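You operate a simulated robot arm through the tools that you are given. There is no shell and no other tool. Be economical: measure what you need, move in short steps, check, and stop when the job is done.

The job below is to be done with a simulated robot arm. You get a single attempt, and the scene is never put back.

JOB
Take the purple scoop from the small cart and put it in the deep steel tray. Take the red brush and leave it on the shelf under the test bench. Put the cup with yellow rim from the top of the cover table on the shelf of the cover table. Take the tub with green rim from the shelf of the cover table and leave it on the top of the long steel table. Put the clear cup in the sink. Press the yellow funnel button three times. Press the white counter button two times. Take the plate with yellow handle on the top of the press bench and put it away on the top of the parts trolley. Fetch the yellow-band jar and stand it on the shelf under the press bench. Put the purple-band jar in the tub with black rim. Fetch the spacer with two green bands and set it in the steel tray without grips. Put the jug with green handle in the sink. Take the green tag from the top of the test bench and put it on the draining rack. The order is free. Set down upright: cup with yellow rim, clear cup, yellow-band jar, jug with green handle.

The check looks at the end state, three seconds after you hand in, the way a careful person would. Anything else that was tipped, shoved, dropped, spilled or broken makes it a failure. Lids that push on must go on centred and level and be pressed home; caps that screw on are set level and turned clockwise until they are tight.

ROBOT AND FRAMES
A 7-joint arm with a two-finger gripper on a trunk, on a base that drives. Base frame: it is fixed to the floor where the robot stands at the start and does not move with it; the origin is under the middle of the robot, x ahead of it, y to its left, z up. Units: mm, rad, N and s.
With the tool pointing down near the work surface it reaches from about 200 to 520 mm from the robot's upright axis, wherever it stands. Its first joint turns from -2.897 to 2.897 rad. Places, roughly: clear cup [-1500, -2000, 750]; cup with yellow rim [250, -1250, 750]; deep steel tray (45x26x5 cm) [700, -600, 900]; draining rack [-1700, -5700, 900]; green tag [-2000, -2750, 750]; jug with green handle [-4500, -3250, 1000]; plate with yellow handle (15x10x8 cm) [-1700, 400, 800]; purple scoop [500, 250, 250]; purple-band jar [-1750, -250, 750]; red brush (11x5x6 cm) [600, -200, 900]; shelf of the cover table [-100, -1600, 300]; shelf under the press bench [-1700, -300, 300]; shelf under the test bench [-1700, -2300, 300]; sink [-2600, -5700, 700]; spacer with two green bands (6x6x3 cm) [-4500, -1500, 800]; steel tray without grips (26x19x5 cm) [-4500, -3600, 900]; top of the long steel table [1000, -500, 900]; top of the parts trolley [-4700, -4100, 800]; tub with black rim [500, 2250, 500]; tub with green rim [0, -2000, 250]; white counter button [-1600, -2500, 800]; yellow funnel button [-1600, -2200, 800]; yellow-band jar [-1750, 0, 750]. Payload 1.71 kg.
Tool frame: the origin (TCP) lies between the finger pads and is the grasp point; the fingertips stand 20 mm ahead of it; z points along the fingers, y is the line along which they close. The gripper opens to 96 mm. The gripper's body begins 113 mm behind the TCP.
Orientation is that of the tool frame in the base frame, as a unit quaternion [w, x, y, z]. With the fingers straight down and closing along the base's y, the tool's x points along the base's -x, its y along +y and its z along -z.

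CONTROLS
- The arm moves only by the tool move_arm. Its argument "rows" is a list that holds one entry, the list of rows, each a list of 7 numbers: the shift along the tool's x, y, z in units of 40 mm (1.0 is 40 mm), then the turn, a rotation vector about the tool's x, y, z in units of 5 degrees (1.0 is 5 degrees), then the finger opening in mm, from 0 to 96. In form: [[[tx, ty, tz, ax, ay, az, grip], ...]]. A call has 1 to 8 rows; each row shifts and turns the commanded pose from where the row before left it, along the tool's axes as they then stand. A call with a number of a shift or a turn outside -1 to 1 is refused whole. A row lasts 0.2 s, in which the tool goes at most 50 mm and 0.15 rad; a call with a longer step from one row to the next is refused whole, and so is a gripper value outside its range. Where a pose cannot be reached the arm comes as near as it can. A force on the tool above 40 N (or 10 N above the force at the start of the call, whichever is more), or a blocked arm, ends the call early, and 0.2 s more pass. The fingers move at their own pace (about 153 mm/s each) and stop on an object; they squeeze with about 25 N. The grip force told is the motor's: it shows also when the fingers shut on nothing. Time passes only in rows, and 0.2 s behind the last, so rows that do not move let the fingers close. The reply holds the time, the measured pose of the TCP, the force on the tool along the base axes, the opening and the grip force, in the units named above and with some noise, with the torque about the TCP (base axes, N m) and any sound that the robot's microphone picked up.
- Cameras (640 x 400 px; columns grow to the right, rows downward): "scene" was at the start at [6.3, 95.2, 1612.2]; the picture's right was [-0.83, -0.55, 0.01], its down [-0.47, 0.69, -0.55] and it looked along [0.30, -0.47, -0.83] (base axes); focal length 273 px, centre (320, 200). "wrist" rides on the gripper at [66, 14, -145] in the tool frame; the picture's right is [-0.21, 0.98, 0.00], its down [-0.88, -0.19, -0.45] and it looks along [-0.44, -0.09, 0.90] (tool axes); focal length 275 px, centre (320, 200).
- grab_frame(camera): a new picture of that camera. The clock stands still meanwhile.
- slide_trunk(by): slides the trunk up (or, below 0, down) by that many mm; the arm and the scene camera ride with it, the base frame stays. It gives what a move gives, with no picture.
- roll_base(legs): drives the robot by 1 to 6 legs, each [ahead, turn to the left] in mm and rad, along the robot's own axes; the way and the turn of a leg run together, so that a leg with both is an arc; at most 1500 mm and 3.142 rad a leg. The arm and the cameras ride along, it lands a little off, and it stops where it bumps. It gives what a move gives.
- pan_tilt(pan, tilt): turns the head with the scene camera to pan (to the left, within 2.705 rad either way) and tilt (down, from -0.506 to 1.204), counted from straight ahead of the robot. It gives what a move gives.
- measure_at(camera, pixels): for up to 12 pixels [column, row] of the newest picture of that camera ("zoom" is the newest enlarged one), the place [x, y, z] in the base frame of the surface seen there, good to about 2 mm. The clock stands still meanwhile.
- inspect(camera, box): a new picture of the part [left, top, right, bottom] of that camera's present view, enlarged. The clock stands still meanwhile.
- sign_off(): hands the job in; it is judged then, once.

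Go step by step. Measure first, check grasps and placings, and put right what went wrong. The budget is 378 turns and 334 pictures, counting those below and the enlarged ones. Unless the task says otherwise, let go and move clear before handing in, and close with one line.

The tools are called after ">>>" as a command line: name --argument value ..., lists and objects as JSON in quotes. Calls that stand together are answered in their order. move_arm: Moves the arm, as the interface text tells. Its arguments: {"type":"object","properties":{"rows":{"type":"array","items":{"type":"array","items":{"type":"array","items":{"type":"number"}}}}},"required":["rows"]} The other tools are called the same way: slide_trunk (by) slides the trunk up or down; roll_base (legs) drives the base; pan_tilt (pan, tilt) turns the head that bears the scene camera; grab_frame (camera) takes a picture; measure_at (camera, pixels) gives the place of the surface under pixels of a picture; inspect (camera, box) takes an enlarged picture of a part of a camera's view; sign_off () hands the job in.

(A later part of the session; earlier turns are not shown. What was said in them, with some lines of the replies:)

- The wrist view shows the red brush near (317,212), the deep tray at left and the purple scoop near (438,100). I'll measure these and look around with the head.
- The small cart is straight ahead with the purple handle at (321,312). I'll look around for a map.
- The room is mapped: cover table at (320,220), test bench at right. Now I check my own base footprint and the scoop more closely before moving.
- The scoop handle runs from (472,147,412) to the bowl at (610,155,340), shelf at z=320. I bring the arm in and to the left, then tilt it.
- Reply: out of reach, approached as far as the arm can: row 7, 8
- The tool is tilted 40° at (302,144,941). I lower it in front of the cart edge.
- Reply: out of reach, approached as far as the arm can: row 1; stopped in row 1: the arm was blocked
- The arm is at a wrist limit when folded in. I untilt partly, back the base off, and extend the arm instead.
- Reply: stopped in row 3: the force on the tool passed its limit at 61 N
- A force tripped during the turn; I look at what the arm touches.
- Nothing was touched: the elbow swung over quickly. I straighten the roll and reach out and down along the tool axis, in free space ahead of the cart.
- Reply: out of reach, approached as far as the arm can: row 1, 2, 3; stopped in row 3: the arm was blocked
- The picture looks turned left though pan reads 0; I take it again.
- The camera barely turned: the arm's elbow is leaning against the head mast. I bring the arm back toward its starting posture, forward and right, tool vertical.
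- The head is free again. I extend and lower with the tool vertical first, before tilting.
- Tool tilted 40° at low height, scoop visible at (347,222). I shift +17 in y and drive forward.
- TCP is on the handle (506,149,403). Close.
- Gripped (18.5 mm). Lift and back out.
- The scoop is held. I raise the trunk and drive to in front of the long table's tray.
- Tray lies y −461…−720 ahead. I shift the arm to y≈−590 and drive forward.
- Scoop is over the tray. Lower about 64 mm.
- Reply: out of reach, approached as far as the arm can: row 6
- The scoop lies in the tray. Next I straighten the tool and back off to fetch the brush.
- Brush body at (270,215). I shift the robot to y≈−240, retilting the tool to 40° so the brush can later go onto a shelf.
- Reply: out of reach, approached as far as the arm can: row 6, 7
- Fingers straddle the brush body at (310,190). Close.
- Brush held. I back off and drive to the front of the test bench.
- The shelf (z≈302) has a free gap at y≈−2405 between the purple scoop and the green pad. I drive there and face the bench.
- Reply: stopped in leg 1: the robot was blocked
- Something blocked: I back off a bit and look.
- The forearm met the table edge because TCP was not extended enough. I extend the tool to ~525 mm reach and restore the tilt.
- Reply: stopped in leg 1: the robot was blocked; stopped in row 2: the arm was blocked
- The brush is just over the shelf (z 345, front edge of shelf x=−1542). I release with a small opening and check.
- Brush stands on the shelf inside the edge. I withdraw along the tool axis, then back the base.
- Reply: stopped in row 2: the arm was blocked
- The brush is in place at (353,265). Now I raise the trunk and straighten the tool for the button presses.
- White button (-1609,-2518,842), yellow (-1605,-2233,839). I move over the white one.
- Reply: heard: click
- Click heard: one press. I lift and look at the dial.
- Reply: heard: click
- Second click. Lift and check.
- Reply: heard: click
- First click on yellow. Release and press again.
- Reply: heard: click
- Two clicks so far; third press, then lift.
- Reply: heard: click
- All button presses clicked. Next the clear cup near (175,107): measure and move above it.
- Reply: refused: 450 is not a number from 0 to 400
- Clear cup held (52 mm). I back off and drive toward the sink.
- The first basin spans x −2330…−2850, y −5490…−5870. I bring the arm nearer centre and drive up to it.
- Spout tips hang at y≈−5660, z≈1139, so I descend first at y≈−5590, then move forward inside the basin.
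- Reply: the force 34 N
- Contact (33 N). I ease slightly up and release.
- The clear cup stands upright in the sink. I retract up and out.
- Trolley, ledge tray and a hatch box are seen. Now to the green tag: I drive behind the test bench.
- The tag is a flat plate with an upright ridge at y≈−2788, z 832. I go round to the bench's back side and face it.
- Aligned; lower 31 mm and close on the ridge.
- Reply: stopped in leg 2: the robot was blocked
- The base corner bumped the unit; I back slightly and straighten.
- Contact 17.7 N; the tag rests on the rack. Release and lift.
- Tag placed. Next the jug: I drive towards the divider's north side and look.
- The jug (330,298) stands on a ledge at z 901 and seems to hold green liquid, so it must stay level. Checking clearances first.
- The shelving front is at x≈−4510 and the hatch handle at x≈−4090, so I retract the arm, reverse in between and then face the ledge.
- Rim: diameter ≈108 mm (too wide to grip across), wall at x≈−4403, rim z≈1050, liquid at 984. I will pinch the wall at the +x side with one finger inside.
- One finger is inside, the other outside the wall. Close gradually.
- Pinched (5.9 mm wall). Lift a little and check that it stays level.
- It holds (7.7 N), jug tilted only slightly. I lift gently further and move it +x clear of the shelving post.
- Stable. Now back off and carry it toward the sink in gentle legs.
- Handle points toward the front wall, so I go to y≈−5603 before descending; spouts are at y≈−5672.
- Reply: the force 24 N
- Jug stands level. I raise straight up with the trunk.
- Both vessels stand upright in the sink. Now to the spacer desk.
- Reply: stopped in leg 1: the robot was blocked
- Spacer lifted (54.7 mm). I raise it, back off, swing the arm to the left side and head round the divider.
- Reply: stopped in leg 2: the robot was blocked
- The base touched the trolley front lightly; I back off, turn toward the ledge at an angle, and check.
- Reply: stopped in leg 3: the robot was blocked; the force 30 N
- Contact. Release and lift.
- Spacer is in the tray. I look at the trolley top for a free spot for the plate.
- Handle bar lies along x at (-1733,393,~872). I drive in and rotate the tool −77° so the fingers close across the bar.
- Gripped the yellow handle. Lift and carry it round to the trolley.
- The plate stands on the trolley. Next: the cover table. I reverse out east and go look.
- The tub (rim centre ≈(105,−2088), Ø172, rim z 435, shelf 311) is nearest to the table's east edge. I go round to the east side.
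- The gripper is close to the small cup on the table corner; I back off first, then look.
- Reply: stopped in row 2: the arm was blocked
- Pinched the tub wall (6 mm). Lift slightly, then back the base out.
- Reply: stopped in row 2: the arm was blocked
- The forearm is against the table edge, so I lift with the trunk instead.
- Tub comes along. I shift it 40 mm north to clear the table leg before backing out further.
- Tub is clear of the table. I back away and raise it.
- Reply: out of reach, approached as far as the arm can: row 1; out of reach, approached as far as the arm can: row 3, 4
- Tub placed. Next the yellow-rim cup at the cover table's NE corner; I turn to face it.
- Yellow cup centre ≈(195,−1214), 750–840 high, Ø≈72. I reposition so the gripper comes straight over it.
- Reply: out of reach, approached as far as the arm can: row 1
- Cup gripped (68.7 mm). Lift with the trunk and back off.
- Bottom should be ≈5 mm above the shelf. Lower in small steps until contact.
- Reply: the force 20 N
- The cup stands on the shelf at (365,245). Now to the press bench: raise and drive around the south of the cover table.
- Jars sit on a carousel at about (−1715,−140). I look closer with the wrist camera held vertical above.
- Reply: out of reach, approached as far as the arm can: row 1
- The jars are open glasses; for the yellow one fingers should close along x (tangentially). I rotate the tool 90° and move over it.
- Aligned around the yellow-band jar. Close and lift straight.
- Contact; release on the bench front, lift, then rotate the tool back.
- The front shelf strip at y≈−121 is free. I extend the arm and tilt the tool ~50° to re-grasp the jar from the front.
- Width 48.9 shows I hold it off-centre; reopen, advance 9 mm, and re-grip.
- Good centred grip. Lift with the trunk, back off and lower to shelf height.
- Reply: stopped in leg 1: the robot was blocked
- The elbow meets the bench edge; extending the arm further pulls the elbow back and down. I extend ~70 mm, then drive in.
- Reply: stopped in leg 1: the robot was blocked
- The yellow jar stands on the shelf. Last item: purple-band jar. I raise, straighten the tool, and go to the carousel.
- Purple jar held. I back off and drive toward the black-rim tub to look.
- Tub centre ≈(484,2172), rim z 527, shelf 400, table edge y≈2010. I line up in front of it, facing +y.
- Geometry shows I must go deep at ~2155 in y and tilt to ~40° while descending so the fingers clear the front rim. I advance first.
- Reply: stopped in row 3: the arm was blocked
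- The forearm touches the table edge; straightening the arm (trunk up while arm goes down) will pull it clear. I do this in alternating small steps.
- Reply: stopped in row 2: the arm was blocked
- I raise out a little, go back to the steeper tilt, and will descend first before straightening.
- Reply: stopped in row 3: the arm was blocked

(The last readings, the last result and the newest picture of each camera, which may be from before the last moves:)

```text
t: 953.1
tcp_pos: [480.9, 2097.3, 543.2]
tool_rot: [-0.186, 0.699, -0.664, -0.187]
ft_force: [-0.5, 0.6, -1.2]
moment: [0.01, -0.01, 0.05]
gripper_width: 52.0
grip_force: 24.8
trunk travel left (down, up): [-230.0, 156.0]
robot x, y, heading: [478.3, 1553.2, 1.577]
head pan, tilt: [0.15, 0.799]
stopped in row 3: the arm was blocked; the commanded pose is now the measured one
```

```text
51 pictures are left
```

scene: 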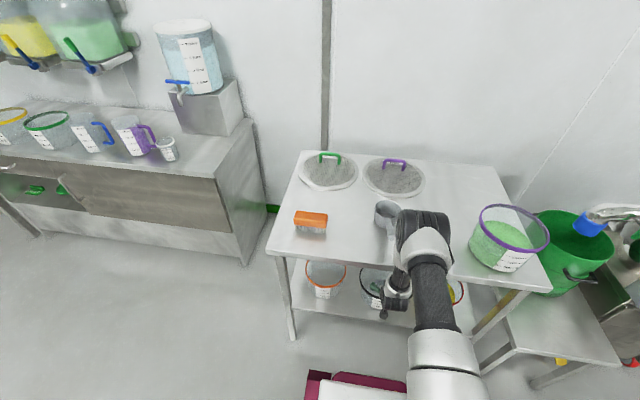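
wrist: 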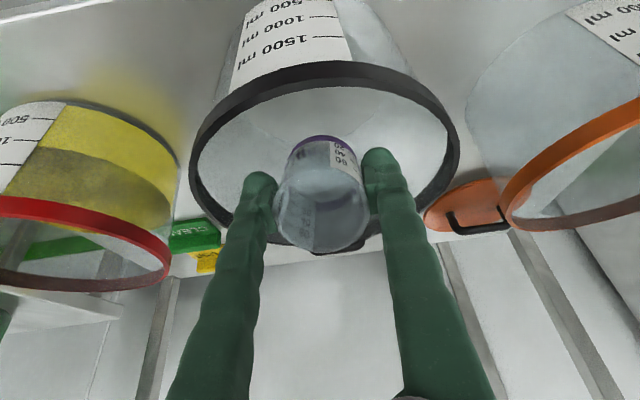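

>>> slide_trunk --by 70

>>> move_arm --rows '[[[0, 0, 0, 0, -1, 0, 30], [0, 0, 0, 0, -1, 0, 30]]]'

>>> grab_frame --camera "wrist"

```text
t: 954.1
tcp_pos: [481.2, 2083.7, 581.4]
tool_rot: [-0.168, 0.703, -0.67, -0.169]
ft_force: [0.7, 0.4, -0.9]
moment: [-0.02, 0.0, -0.03]
gripper_width: 52.3
grip_force: 25.3
trunk travel left (down, up): [-300.0, 86.0]
robot x, y, heading: [482.7, 1557.5, 1.581]
head pan, tilt: [0.15, 0.799]
```

```text
t: 954.8
tcp_pos: [481.1, 2122.5, 606.2]
tool_rot: [-0.246, 0.678, -0.646, -0.25]
ft_force: [0.1, 0.3, -1.3]
moment: [-0.04, -0.01, 0.0]
gripper_width: 52.1
grip_force: 25.0
trunk travel left (down, up): [-300.0, 86.0]
robot x, y, heading: [480.6, 1559.2, 1.575]
head pan, tilt: [0.15, 0.799]
```

```text
50 pictures are left
```

wrist: 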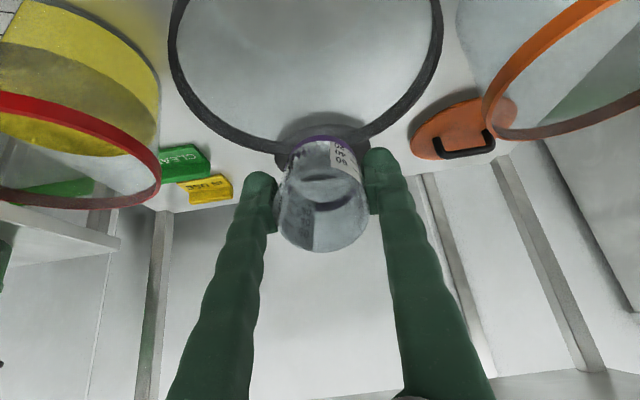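

Now the arm is straighter and free. I descend with the trunk.

>>> slide_trunk --by -85

>>> grab_frame --camera "wrist"

```text
t: 956.0
tcp_pos: [481.2, 2113.0, 520.8]
tool_rot: [-0.245, 0.679, -0.645, -0.249]
ft_force: [0.3, -0.1, -1.0]
moment: [0.0, -0.01, -0.03]
gripper_width: 52.2
grip_force: 25.6
trunk travel left (down, up): [-215.0, 171.0]
robot x, y, heading: [478.1, 1556.3, 1.577]
head pan, tilt: [0.15, 0.799]
```

```text
49 pictures are left
```

wrist: 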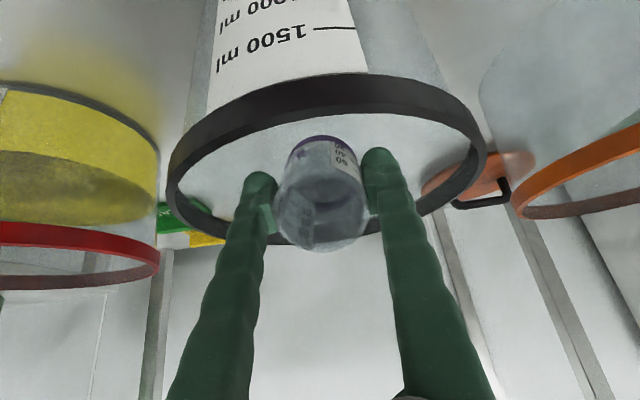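

>>> move_arm --rows '[[[-0.06, 0, 0.38, 0, 0, 0, 30], [-0.06, 0, 0.38, 0, 0, 0, 30], [-0.05, 0, 0.38, 0, 0, 0, 30]]]'

>>> grab_frame --camera "wrist"

```text
t: 956.8
tcp_pos: [478.9, 2138.6, 498.9]
tool_rot: [-0.247, 0.678, -0.645, -0.251]
ft_force: [0.3, 0.1, -2.1]
moment: [-0.01, -0.01, -0.02]
gripper_width: 52.0
grip_force: 25.3
trunk travel left (down, up): [-215.0, 171.0]
robot x, y, heading: [480.9, 1553.6, 1.581]
head pan, tilt: [0.15, 0.799]
```

```text
48 pictures are left
```

wrist: 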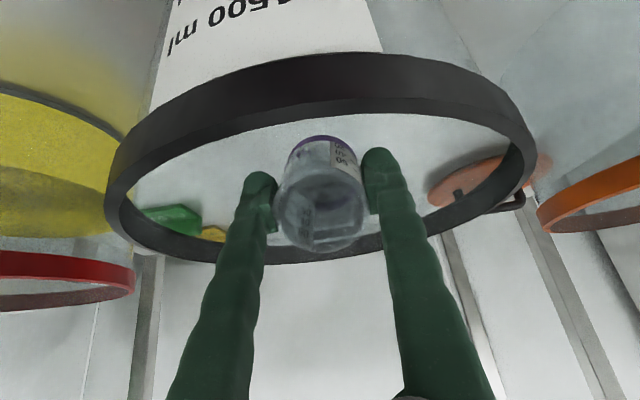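

>>> move_arm --rows '[[[0.0, 0, 0.36, 0, 0, 0, 30], [0.1, 0, 0.34, 0, 0, 0, 30], [0.14, 0, 0.3, 0, 0, 0, 30]]]'

>>> grab_frame --camera "wrist"

```text
t: 957.6
tcp_pos: [477.7, 2153.5, 464.8]
tool_rot: [-0.247, 0.678, -0.646, -0.249]
ft_force: [0.1, -0.4, -1.4]
moment: [-0.03, -0.01, 0.01]
gripper_width: 51.8
grip_force: 24.9
trunk travel left (down, up): [-215.0, 171.0]
robot x, y, heading: [481.0, 1556.5, 1.58]
head pan, tilt: [0.15, 0.799]
```

```text
47 pictures are left
```

wrist: 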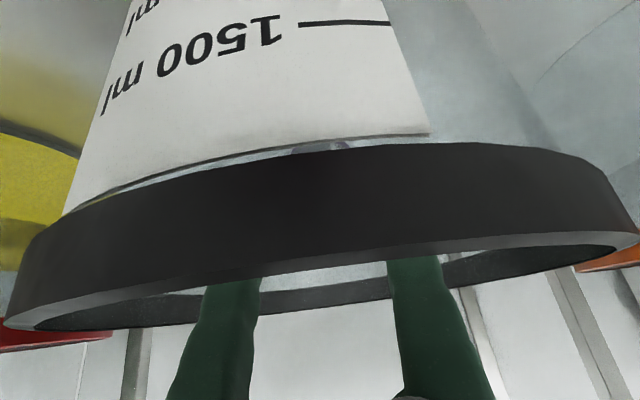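

>>> move_arm --rows '[[[-0.03, 0, 0.26, 0, 0, 0, 30]]]'

```text
t: 958.0
tcp_pos: [477.1, 2158.5, 456.2]
tool_rot: [-0.247, 0.678, -0.645, -0.25]
ft_force: [-0.3, -0.6, -0.3]
moment: [-0.03, 0.0, -0.02]
gripper_width: 51.7
grip_force: 25.3
trunk travel left (down, up): [-215.0, 171.0]
robot x, y, heading: [479.5, 1559.5, 1.581]
head pan, tilt: [0.15, 0.799]
```

>>> move_arm --rows '[[[0, 0, 0.12, 0, 0, 0, 30], [0, 0, 0.06, 0, 0, 0, 30]]]'

```text
t: 958.6
tcp_pos: [477.4, 2164.0, 451.0]
tool_rot: [-0.246, 0.679, -0.644, -0.251]
ft_force: [0.5, -0.2, -0.9]
moment: [-0.06, 0.0, 0.0]
gripper_width: 51.6
grip_force: 24.9
trunk travel left (down, up): [-215.0, 171.0]
robot x, y, heading: [483.6, 1556.9, 1.575]
head pan, tilt: [0.15, 0.799]
```

Within a few mm of the tub floor; release gently.

>>> move_arm --rows '[[[0, 0, 0, 0, 0, 0, 55], [0, 0, 0, 0, 0, 0, 60], [0, 0, 0, 0, 0, 0, 68], [0, 0, 0, 0, 0, 0, 68]]]'

>>> grab_frame --camera "scene"

>>> inspect --camera "scene" --box '[330, 230, 450, 340]'

```text
t: 959.6
tcp_pos: [477.9, 2163.5, 450.2]
tool_rot: [-0.247, 0.678, -0.645, -0.251]
ft_force: [0.3, -0.1, 0.0]
moment: [0.01, 0.02, 0.03]
gripper_width: 68.0
grip_force: 0.1
trunk travel left (down, up): [-215.0, 171.0]
robot x, y, heading: [479.8, 1558.4, 1.575]
head pan, tilt: [0.15, 0.799]
```

```text
46 pictures are left
```

scene: 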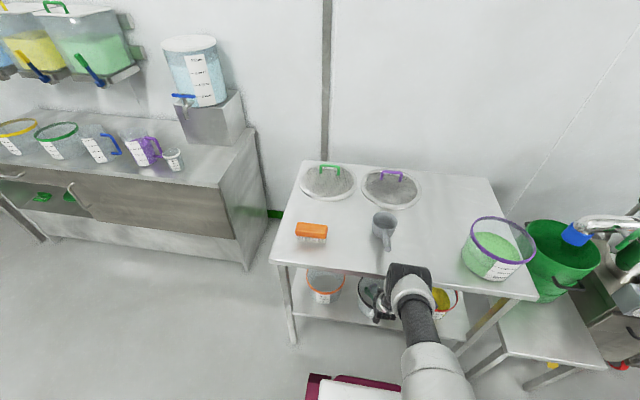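

```text
3.64 times, centred on (390, 285) of scene
```

zoom: 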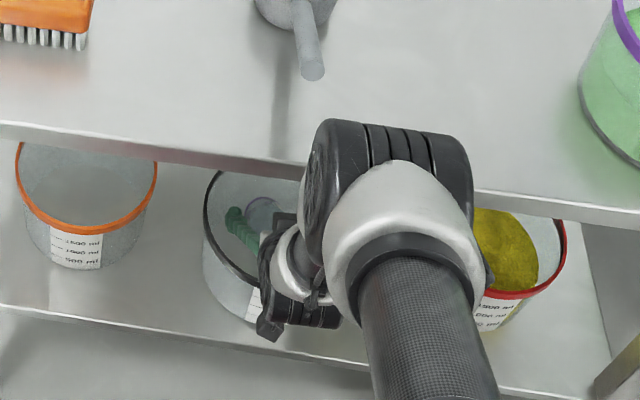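

Jar is in the tub. I raise straight up with the trunk, then back out.

>>> slide_trunk --by 130

>>> grab_frame --camera "wrist"

```text
t: 960.5
tcp_pos: [478.7, 2137.6, 482.4]
tool_rot: [-0.219, 0.688, -0.655, -0.224]
ft_force: [0.0, -11.2, -1.6]
moment: [1.29, 0.01, -0.05]
gripper_width: 68.0
grip_force: 0.1
trunk travel left (down, up): [-289.0, 97.0]
robot x, y, heading: [479.8, 1557.1, 1.577]
head pan, tilt: [0.15, 0.799]
stopped: the force on the tool passed its limit at 42 N (the readings are from after the stop); the commanded pose is now the measured one
```

```text
44 pictures are left
```

wrist: 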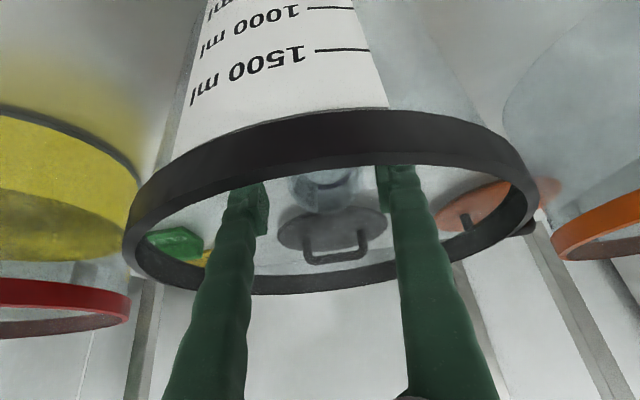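

>>> slide_trunk --by -25

>>> grab_frame --camera "scene"

>>> measure_at --camera "scene" --pixels '[[405, 270], [385, 285], [428, 275], [405, 290], [380, 300], [383, 315], [330, 265], [300, 262], [372, 280]]'

```text
t: 961.2
tcp_pos: [479.7, 2141.1, 456.9]
tool_rot: [-0.221, 0.687, -0.654, -0.225]
ft_force: [0.5, 0.2, 0.8]
moment: [0.0, 0.03, -0.03]
gripper_width: 67.8
grip_force: 0.1
trunk travel left (down, up): [-264.0, 122.0]
robot x, y, heading: [480.3, 1557.5, 1.582]
head pan, tilt: [0.15, 0.799]
```

```text
43 pictures are left
```

scene: 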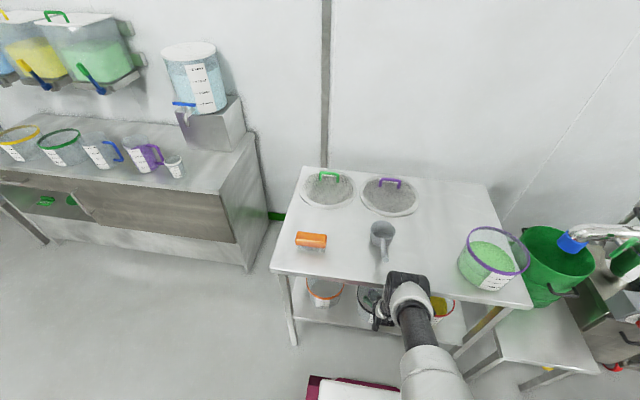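

```text
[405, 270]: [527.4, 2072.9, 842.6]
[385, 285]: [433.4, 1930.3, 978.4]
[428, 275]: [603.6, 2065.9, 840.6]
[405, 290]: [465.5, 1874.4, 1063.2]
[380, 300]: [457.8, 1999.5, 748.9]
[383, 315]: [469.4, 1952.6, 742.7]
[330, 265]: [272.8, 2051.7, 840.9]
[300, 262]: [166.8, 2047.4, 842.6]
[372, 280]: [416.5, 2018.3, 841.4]
```

>>> move_arm --rows '[[[0, 0, 0, 0, -0.9, 0, 68], [-0.2, 0, -0.34, 0, 0, 0, 68], [-0.2, 0, -0.36, 0, 0, 0, 68], [-0.1, 0, -0.36, 0, 0, 0, 68]]]'

>>> grab_frame --camera "wrist"

```text
t: 962.2
tcp_pos: [481.2, 2134.2, 502.3]
tool_rot: [-0.248, 0.677, -0.645, -0.252]
ft_force: [0.1, 0.2, -0.4]
moment: [-0.02, 0.02, -0.03]
gripper_width: 67.9
grip_force: 0.0
trunk travel left (down, up): [-264.0, 122.0]
robot x, y, heading: [477.9, 1556.3, 1.577]
head pan, tilt: [0.15, 0.799]
```

```text
42 pictures are left
```

wrist: 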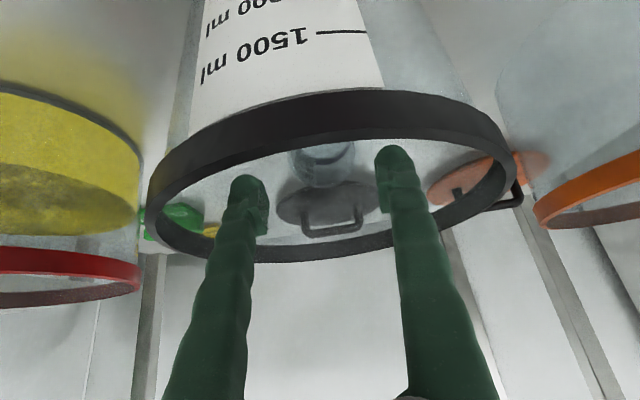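

>>> move_arm --rows '[[[-0.15, 0, -0.36, 0, 0, 0, 68], [-0.15, 0, -0.36, 0, -0.5, 0, 68], [-0.15, 0, -0.36, 0, -0.5, 0, 68]]]'

>>> grab_frame --camera "wrist"

```text
t: 963.0
tcp_pos: [479.5, 2124.6, 543.1]
tool_rot: [-0.273, 0.666, -0.635, -0.28]
ft_force: [0.8, -0.9, 1.3]
moment: [-0.05, 0.01, 0.04]
gripper_width: 68.4
grip_force: 0.1
trunk travel left (down, up): [-264.0, 122.0]
robot x, y, heading: [477.3, 1556.8, 1.577]
head pan, tilt: [0.15, 0.799]
```

```text
41 pictures are left
```

wrist: 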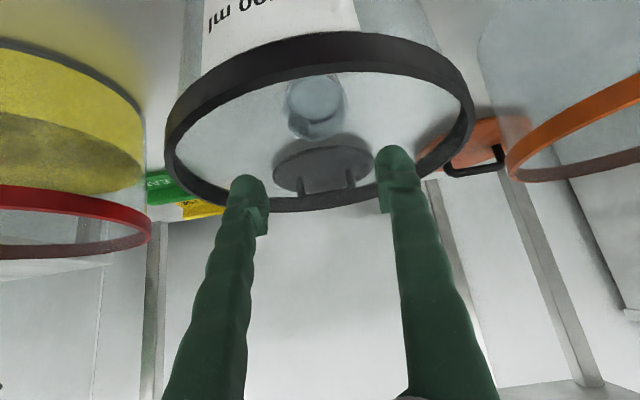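

>>> move_arm --rows '[[[-0.3, 0, -0.36, 0, -0.3, 0, 68], [-0.3, 0, -0.36, 0, -0.3, 0, 68]]]'

>>> roll_base --legs '[[-200, 0]]'

>>> grab_frame --camera "wrist"

>>> grab_frame --camera "scene"

```text
t: 963.6
tcp_pos: [478.2, 2115.9, 578.9]
tool_rot: [-0.289, 0.659, -0.627, -0.298]
ft_force: [0.8, 0.3, 0.6]
moment: [-0.02, 0.02, -0.03]
gripper_width: 68.2
grip_force: 0.1
trunk travel left (down, up): [-264.0, 122.0]
robot x, y, heading: [479.8, 1560.0, 1.578]
head pan, tilt: [0.15, 0.799]
```

```text
t: 965.3
tcp_pos: [479.5, 1919.5, 577.5]
tool_rot: [-0.289, 0.659, -0.628, -0.297]
ft_force: [0.3, 0.3, 0.6]
moment: [0.0, -0.04, 0.02]
gripper_width: 67.9
grip_force: 0.0
trunk travel left (down, up): [-264.0, 122.0]
robot x, y, heading: [482.0, 1362.3, 1.578]
head pan, tilt: [0.15, 0.799]
```

```text
40 pictures are left
```

wrist: 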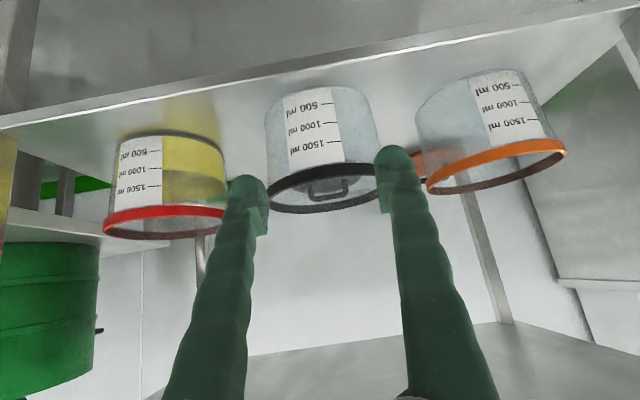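

```text
39 pictures are left
```

scene: 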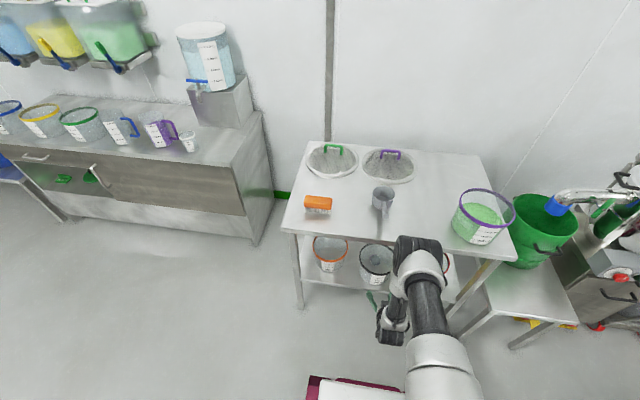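

>>> inspect --camera "scene" --box '[335, 225, 425, 300]'

>>> measure_at --camera "zoom" --pixels '[[170, 190], [400, 190], [280, 290], [290, 150], [285, 200], [285, 320]]'

```text
5.33 times, centred on (380, 262) of scene
```

zoom: 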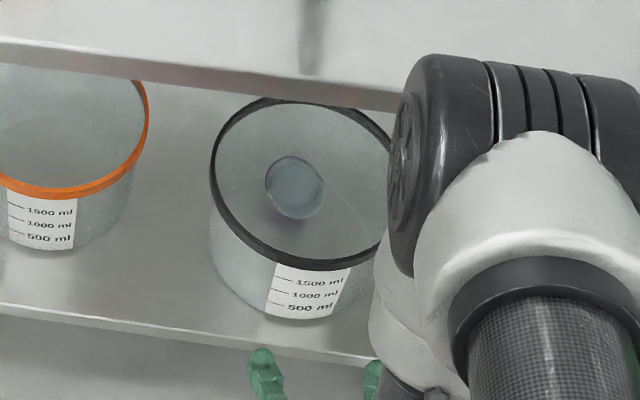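

```text
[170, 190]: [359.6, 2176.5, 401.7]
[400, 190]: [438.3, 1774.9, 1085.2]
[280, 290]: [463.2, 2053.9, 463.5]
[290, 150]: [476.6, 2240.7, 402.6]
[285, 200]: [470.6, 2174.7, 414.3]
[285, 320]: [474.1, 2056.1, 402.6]
```

The jar stands inside the tub, but the tub seems pulled ~30 mm toward me. I measure its rim now.

>>> measure_at --camera "zoom" --pixels '[[213, 170], [222, 210], [255, 250], [300, 265], [350, 260], [375, 248], [265, 102], [340, 108]]'

>>> measure_at --camera "wrist" --pixels '[[320, 168], [300, 172], [345, 165], [272, 195], [372, 180], [320, 195], [320, 140], [160, 212], [500, 160]]'

```text
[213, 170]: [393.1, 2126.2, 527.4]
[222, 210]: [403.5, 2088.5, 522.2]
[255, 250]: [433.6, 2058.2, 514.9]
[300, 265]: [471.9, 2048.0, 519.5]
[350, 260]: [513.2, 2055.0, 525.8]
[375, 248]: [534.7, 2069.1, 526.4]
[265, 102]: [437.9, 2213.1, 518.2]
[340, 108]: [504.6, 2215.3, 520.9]
```

```text
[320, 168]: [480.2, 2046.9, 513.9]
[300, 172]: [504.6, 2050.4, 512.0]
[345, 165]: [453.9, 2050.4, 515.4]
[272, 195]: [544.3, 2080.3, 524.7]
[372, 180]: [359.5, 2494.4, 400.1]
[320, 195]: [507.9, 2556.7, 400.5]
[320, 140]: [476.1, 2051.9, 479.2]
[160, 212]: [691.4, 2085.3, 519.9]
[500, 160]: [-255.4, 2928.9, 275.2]
```

The tub moved ~38 mm (front rim now y≈2047, was ≈2085). I push it back gently with the two fingertips low on its front.

>>> slide_trunk --by -108

>>> move_arm --rows '[[[0, 0, 0, 0, 0, 0, 64], [0, 0, 0, 0, 0, 0, 64]]]'

>>> roll_base --legs '[[100, 0]]'

>>> grab_frame --camera "wrist"

```text
t: 966.7
tcp_pos: [480.3, 1911.5, 479.9]
tool_rot: [-0.294, 0.657, -0.625, -0.302]
ft_force: [-0.2, 0.6, -0.7]
moment: [-0.02, 0.0, 0.0]
gripper_width: 67.8
grip_force: 0.0
trunk travel left (down, up): [-156.0, 230.0]
robot x, y, heading: [480.0, 1362.8, 1.576]
head pan, tilt: [0.15, 0.799]
```

```text
t: 967.3
tcp_pos: [478.7, 1910.9, 479.5]
tool_rot: [-0.294, 0.657, -0.625, -0.302]
ft_force: [0.8, 0.3, 0.3]
moment: [-0.02, 0.02, 0.0]
gripper_width: 64.3
grip_force: 0.1
trunk travel left (down, up): [-156.0, 230.0]
robot x, y, heading: [482.4, 1362.3, 1.579]
head pan, tilt: [0.15, 0.799]
```

```text
t: 968.4
tcp_pos: [480.1, 2011.2, 477.2]
tool_rot: [-0.293, 0.657, -0.626, -0.301]
ft_force: [0.6, 0.7, 0.4]
moment: [-0.03, 0.02, 0.0]
gripper_width: 64.0
grip_force: 0.0
trunk travel left (down, up): [-156.0, 230.0]
robot x, y, heading: [478.7, 1461.0, 1.579]
head pan, tilt: [0.15, 0.799]
```

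```text
37 pictures are left
```

wrist: 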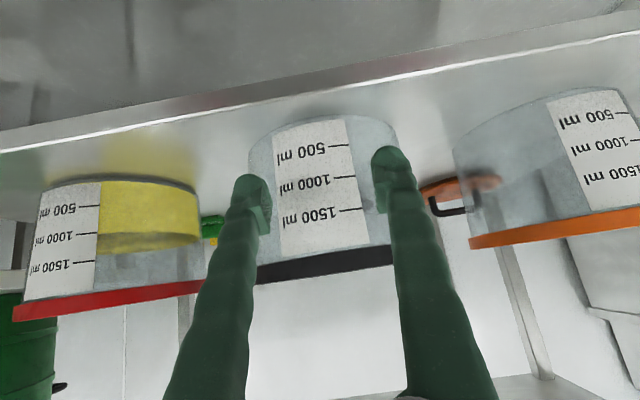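

>>> roll_base --legs '[[55, 0]]'

>>> grab_frame --camera "wrist"

>>> measure_at --camera "wrist" --pixels '[[325, 255], [325, 265], [325, 275], [310, 200], [325, 180], [100, 292], [560, 230]]'

```text
t: 969.4
tcp_pos: [479.8, 2056.8, 490.7]
tool_rot: [-0.301, 0.653, -0.623, -0.308]
ft_force: [-0.1, -0.7, -0.1]
moment: [0.04, 0.02, -0.01]
gripper_width: 64.0
grip_force: 0.1
trunk travel left (down, up): [-156.0, 230.0]
robot x, y, heading: [481.4, 1514.9, 1.574]
head pan, tilt: [0.15, 0.799]
```

```text
36 pictures are left
```

wrist: 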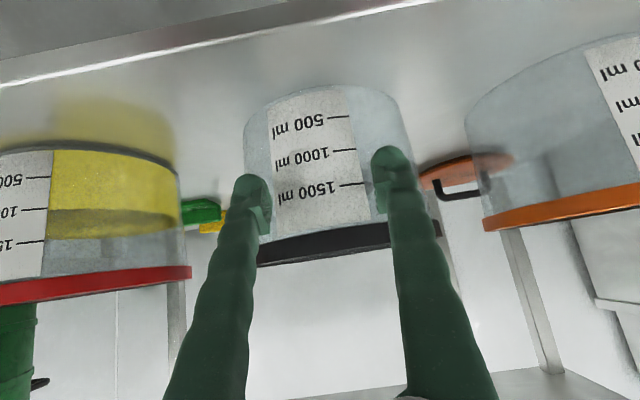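

```text
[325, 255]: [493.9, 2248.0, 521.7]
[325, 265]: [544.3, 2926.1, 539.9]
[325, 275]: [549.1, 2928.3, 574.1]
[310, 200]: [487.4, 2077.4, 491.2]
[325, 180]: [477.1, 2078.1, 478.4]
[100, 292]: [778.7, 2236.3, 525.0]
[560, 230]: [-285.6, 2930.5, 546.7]
```

>>> roll_base --legs '[[10, 0]]'

>>> grab_frame --camera "wrist"

>>> measure_at --camera "wrist" --pixels '[[310, 200], [325, 180], [340, 190], [325, 250], [60, 220], [560, 170]]'

```text
t: 970.2
tcp_pos: [480.9, 2067.1, 489.6]
tool_rot: [-0.301, 0.653, -0.623, -0.308]
ft_force: [0.0, 0.0, -0.4]
moment: [-0.05, 0.0, 0.01]
gripper_width: 63.8
grip_force: 0.1
trunk travel left (down, up): [-156.0, 230.0]
robot x, y, heading: [478.6, 1525.3, 1.576]
head pan, tilt: [0.15, 0.799]
```

```text
35 pictures are left
```

wrist: 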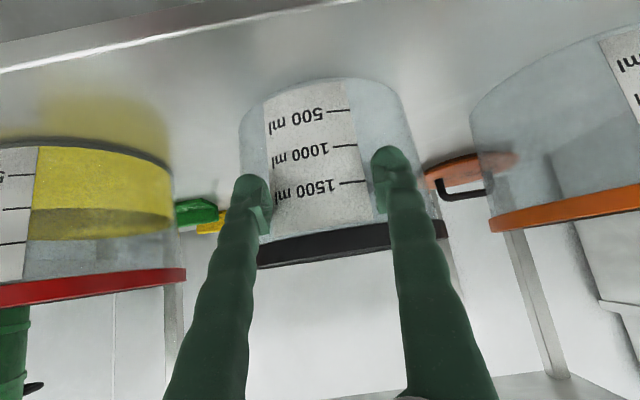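

```text
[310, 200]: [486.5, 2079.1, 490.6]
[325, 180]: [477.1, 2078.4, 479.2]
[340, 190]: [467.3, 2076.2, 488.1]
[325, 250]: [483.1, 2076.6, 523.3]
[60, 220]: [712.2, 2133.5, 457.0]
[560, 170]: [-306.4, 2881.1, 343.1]
```

>>> roll_base --legs '[[13, 0]]'

>>> grab_frame --camera "wrist"

>>> measure_at --camera "wrist" --pixels '[[310, 195], [325, 180], [340, 185], [325, 240], [325, 245]]'

```text
t: 970.9
tcp_pos: [479.8, 2073.8, 497.6]
tool_rot: [-0.305, 0.651, -0.62, -0.313]
ft_force: [0.2, 0.5, 0.2]
moment: [0.0, -0.02, -0.03]
gripper_width: 64.1
grip_force: 0.0
trunk travel left (down, up): [-156.0, 230.0]
robot x, y, heading: [478.4, 1541.5, 1.573]
head pan, tilt: [0.15, 0.799]
```

```text
34 pictures are left
```

wrist: 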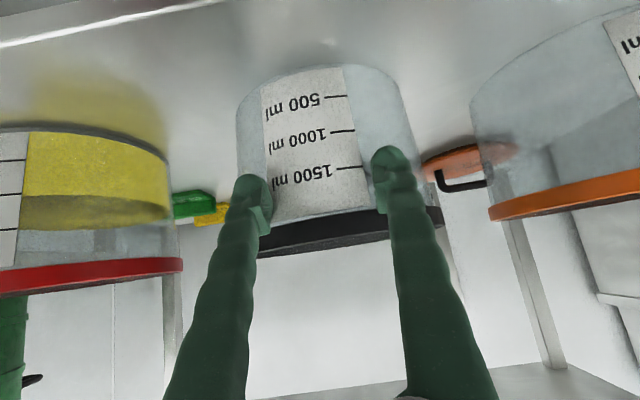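

```text
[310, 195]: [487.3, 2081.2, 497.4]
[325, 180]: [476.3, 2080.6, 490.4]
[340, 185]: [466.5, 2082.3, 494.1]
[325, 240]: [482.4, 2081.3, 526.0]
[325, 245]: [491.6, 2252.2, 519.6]
```

The tub is back within ~4 mm of its original place. I back out and check the scene.

>>> roll_base --legs '[[-350, 0]]'

>>> grab_frame --camera "scene"

>>> inspect --camera "scene" --box '[330, 190, 430, 270]'

```text
t: 973.3
tcp_pos: [482.0, 1716.5, 508.5]
tool_rot: [-0.311, 0.648, -0.618, -0.318]
ft_force: [0.6, -0.2, 0.7]
moment: [0.01, 0.0, -0.03]
gripper_width: 63.9
grip_force: 0.0
trunk travel left (down, up): [-156.0, 230.0]
robot x, y, heading: [483.7, 1189.4, 1.577]
head pan, tilt: [0.15, 0.799]
```

```text
33 pictures are left
```

scene: 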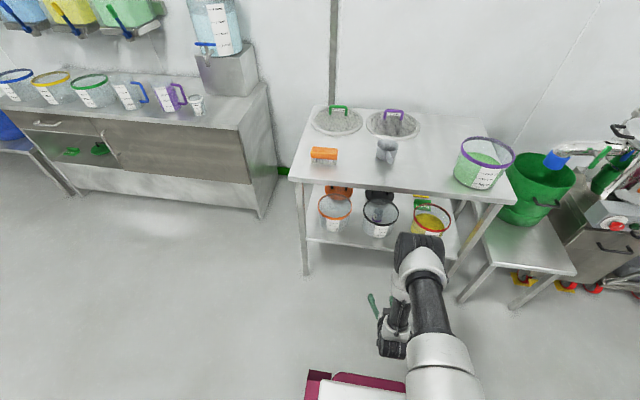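

```text
5.00 times, centred on (380, 230) of scene
```

zoom: 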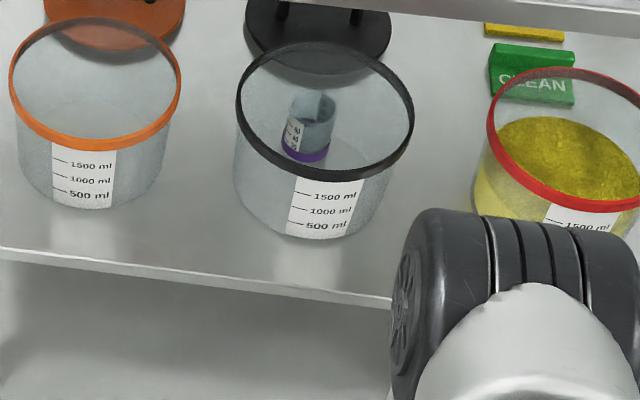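

>>> sign_off

```text
The job is handed in.
```

I finished all thirteen jobs and handed in with the gripper empty and clear. The cup with yellow rim, clear cup, yellow-band jar and jug with green handle looked upright in the pictures taken after I set them down. While backing out I pulled the tub with black rim about 38 mm toward me, then pushed it back to within about 4 mm of its place. The base bumped the parts trolley and the sink unit, and the arm touched several bench edges; nothing looked tipped or moved in later pictures.
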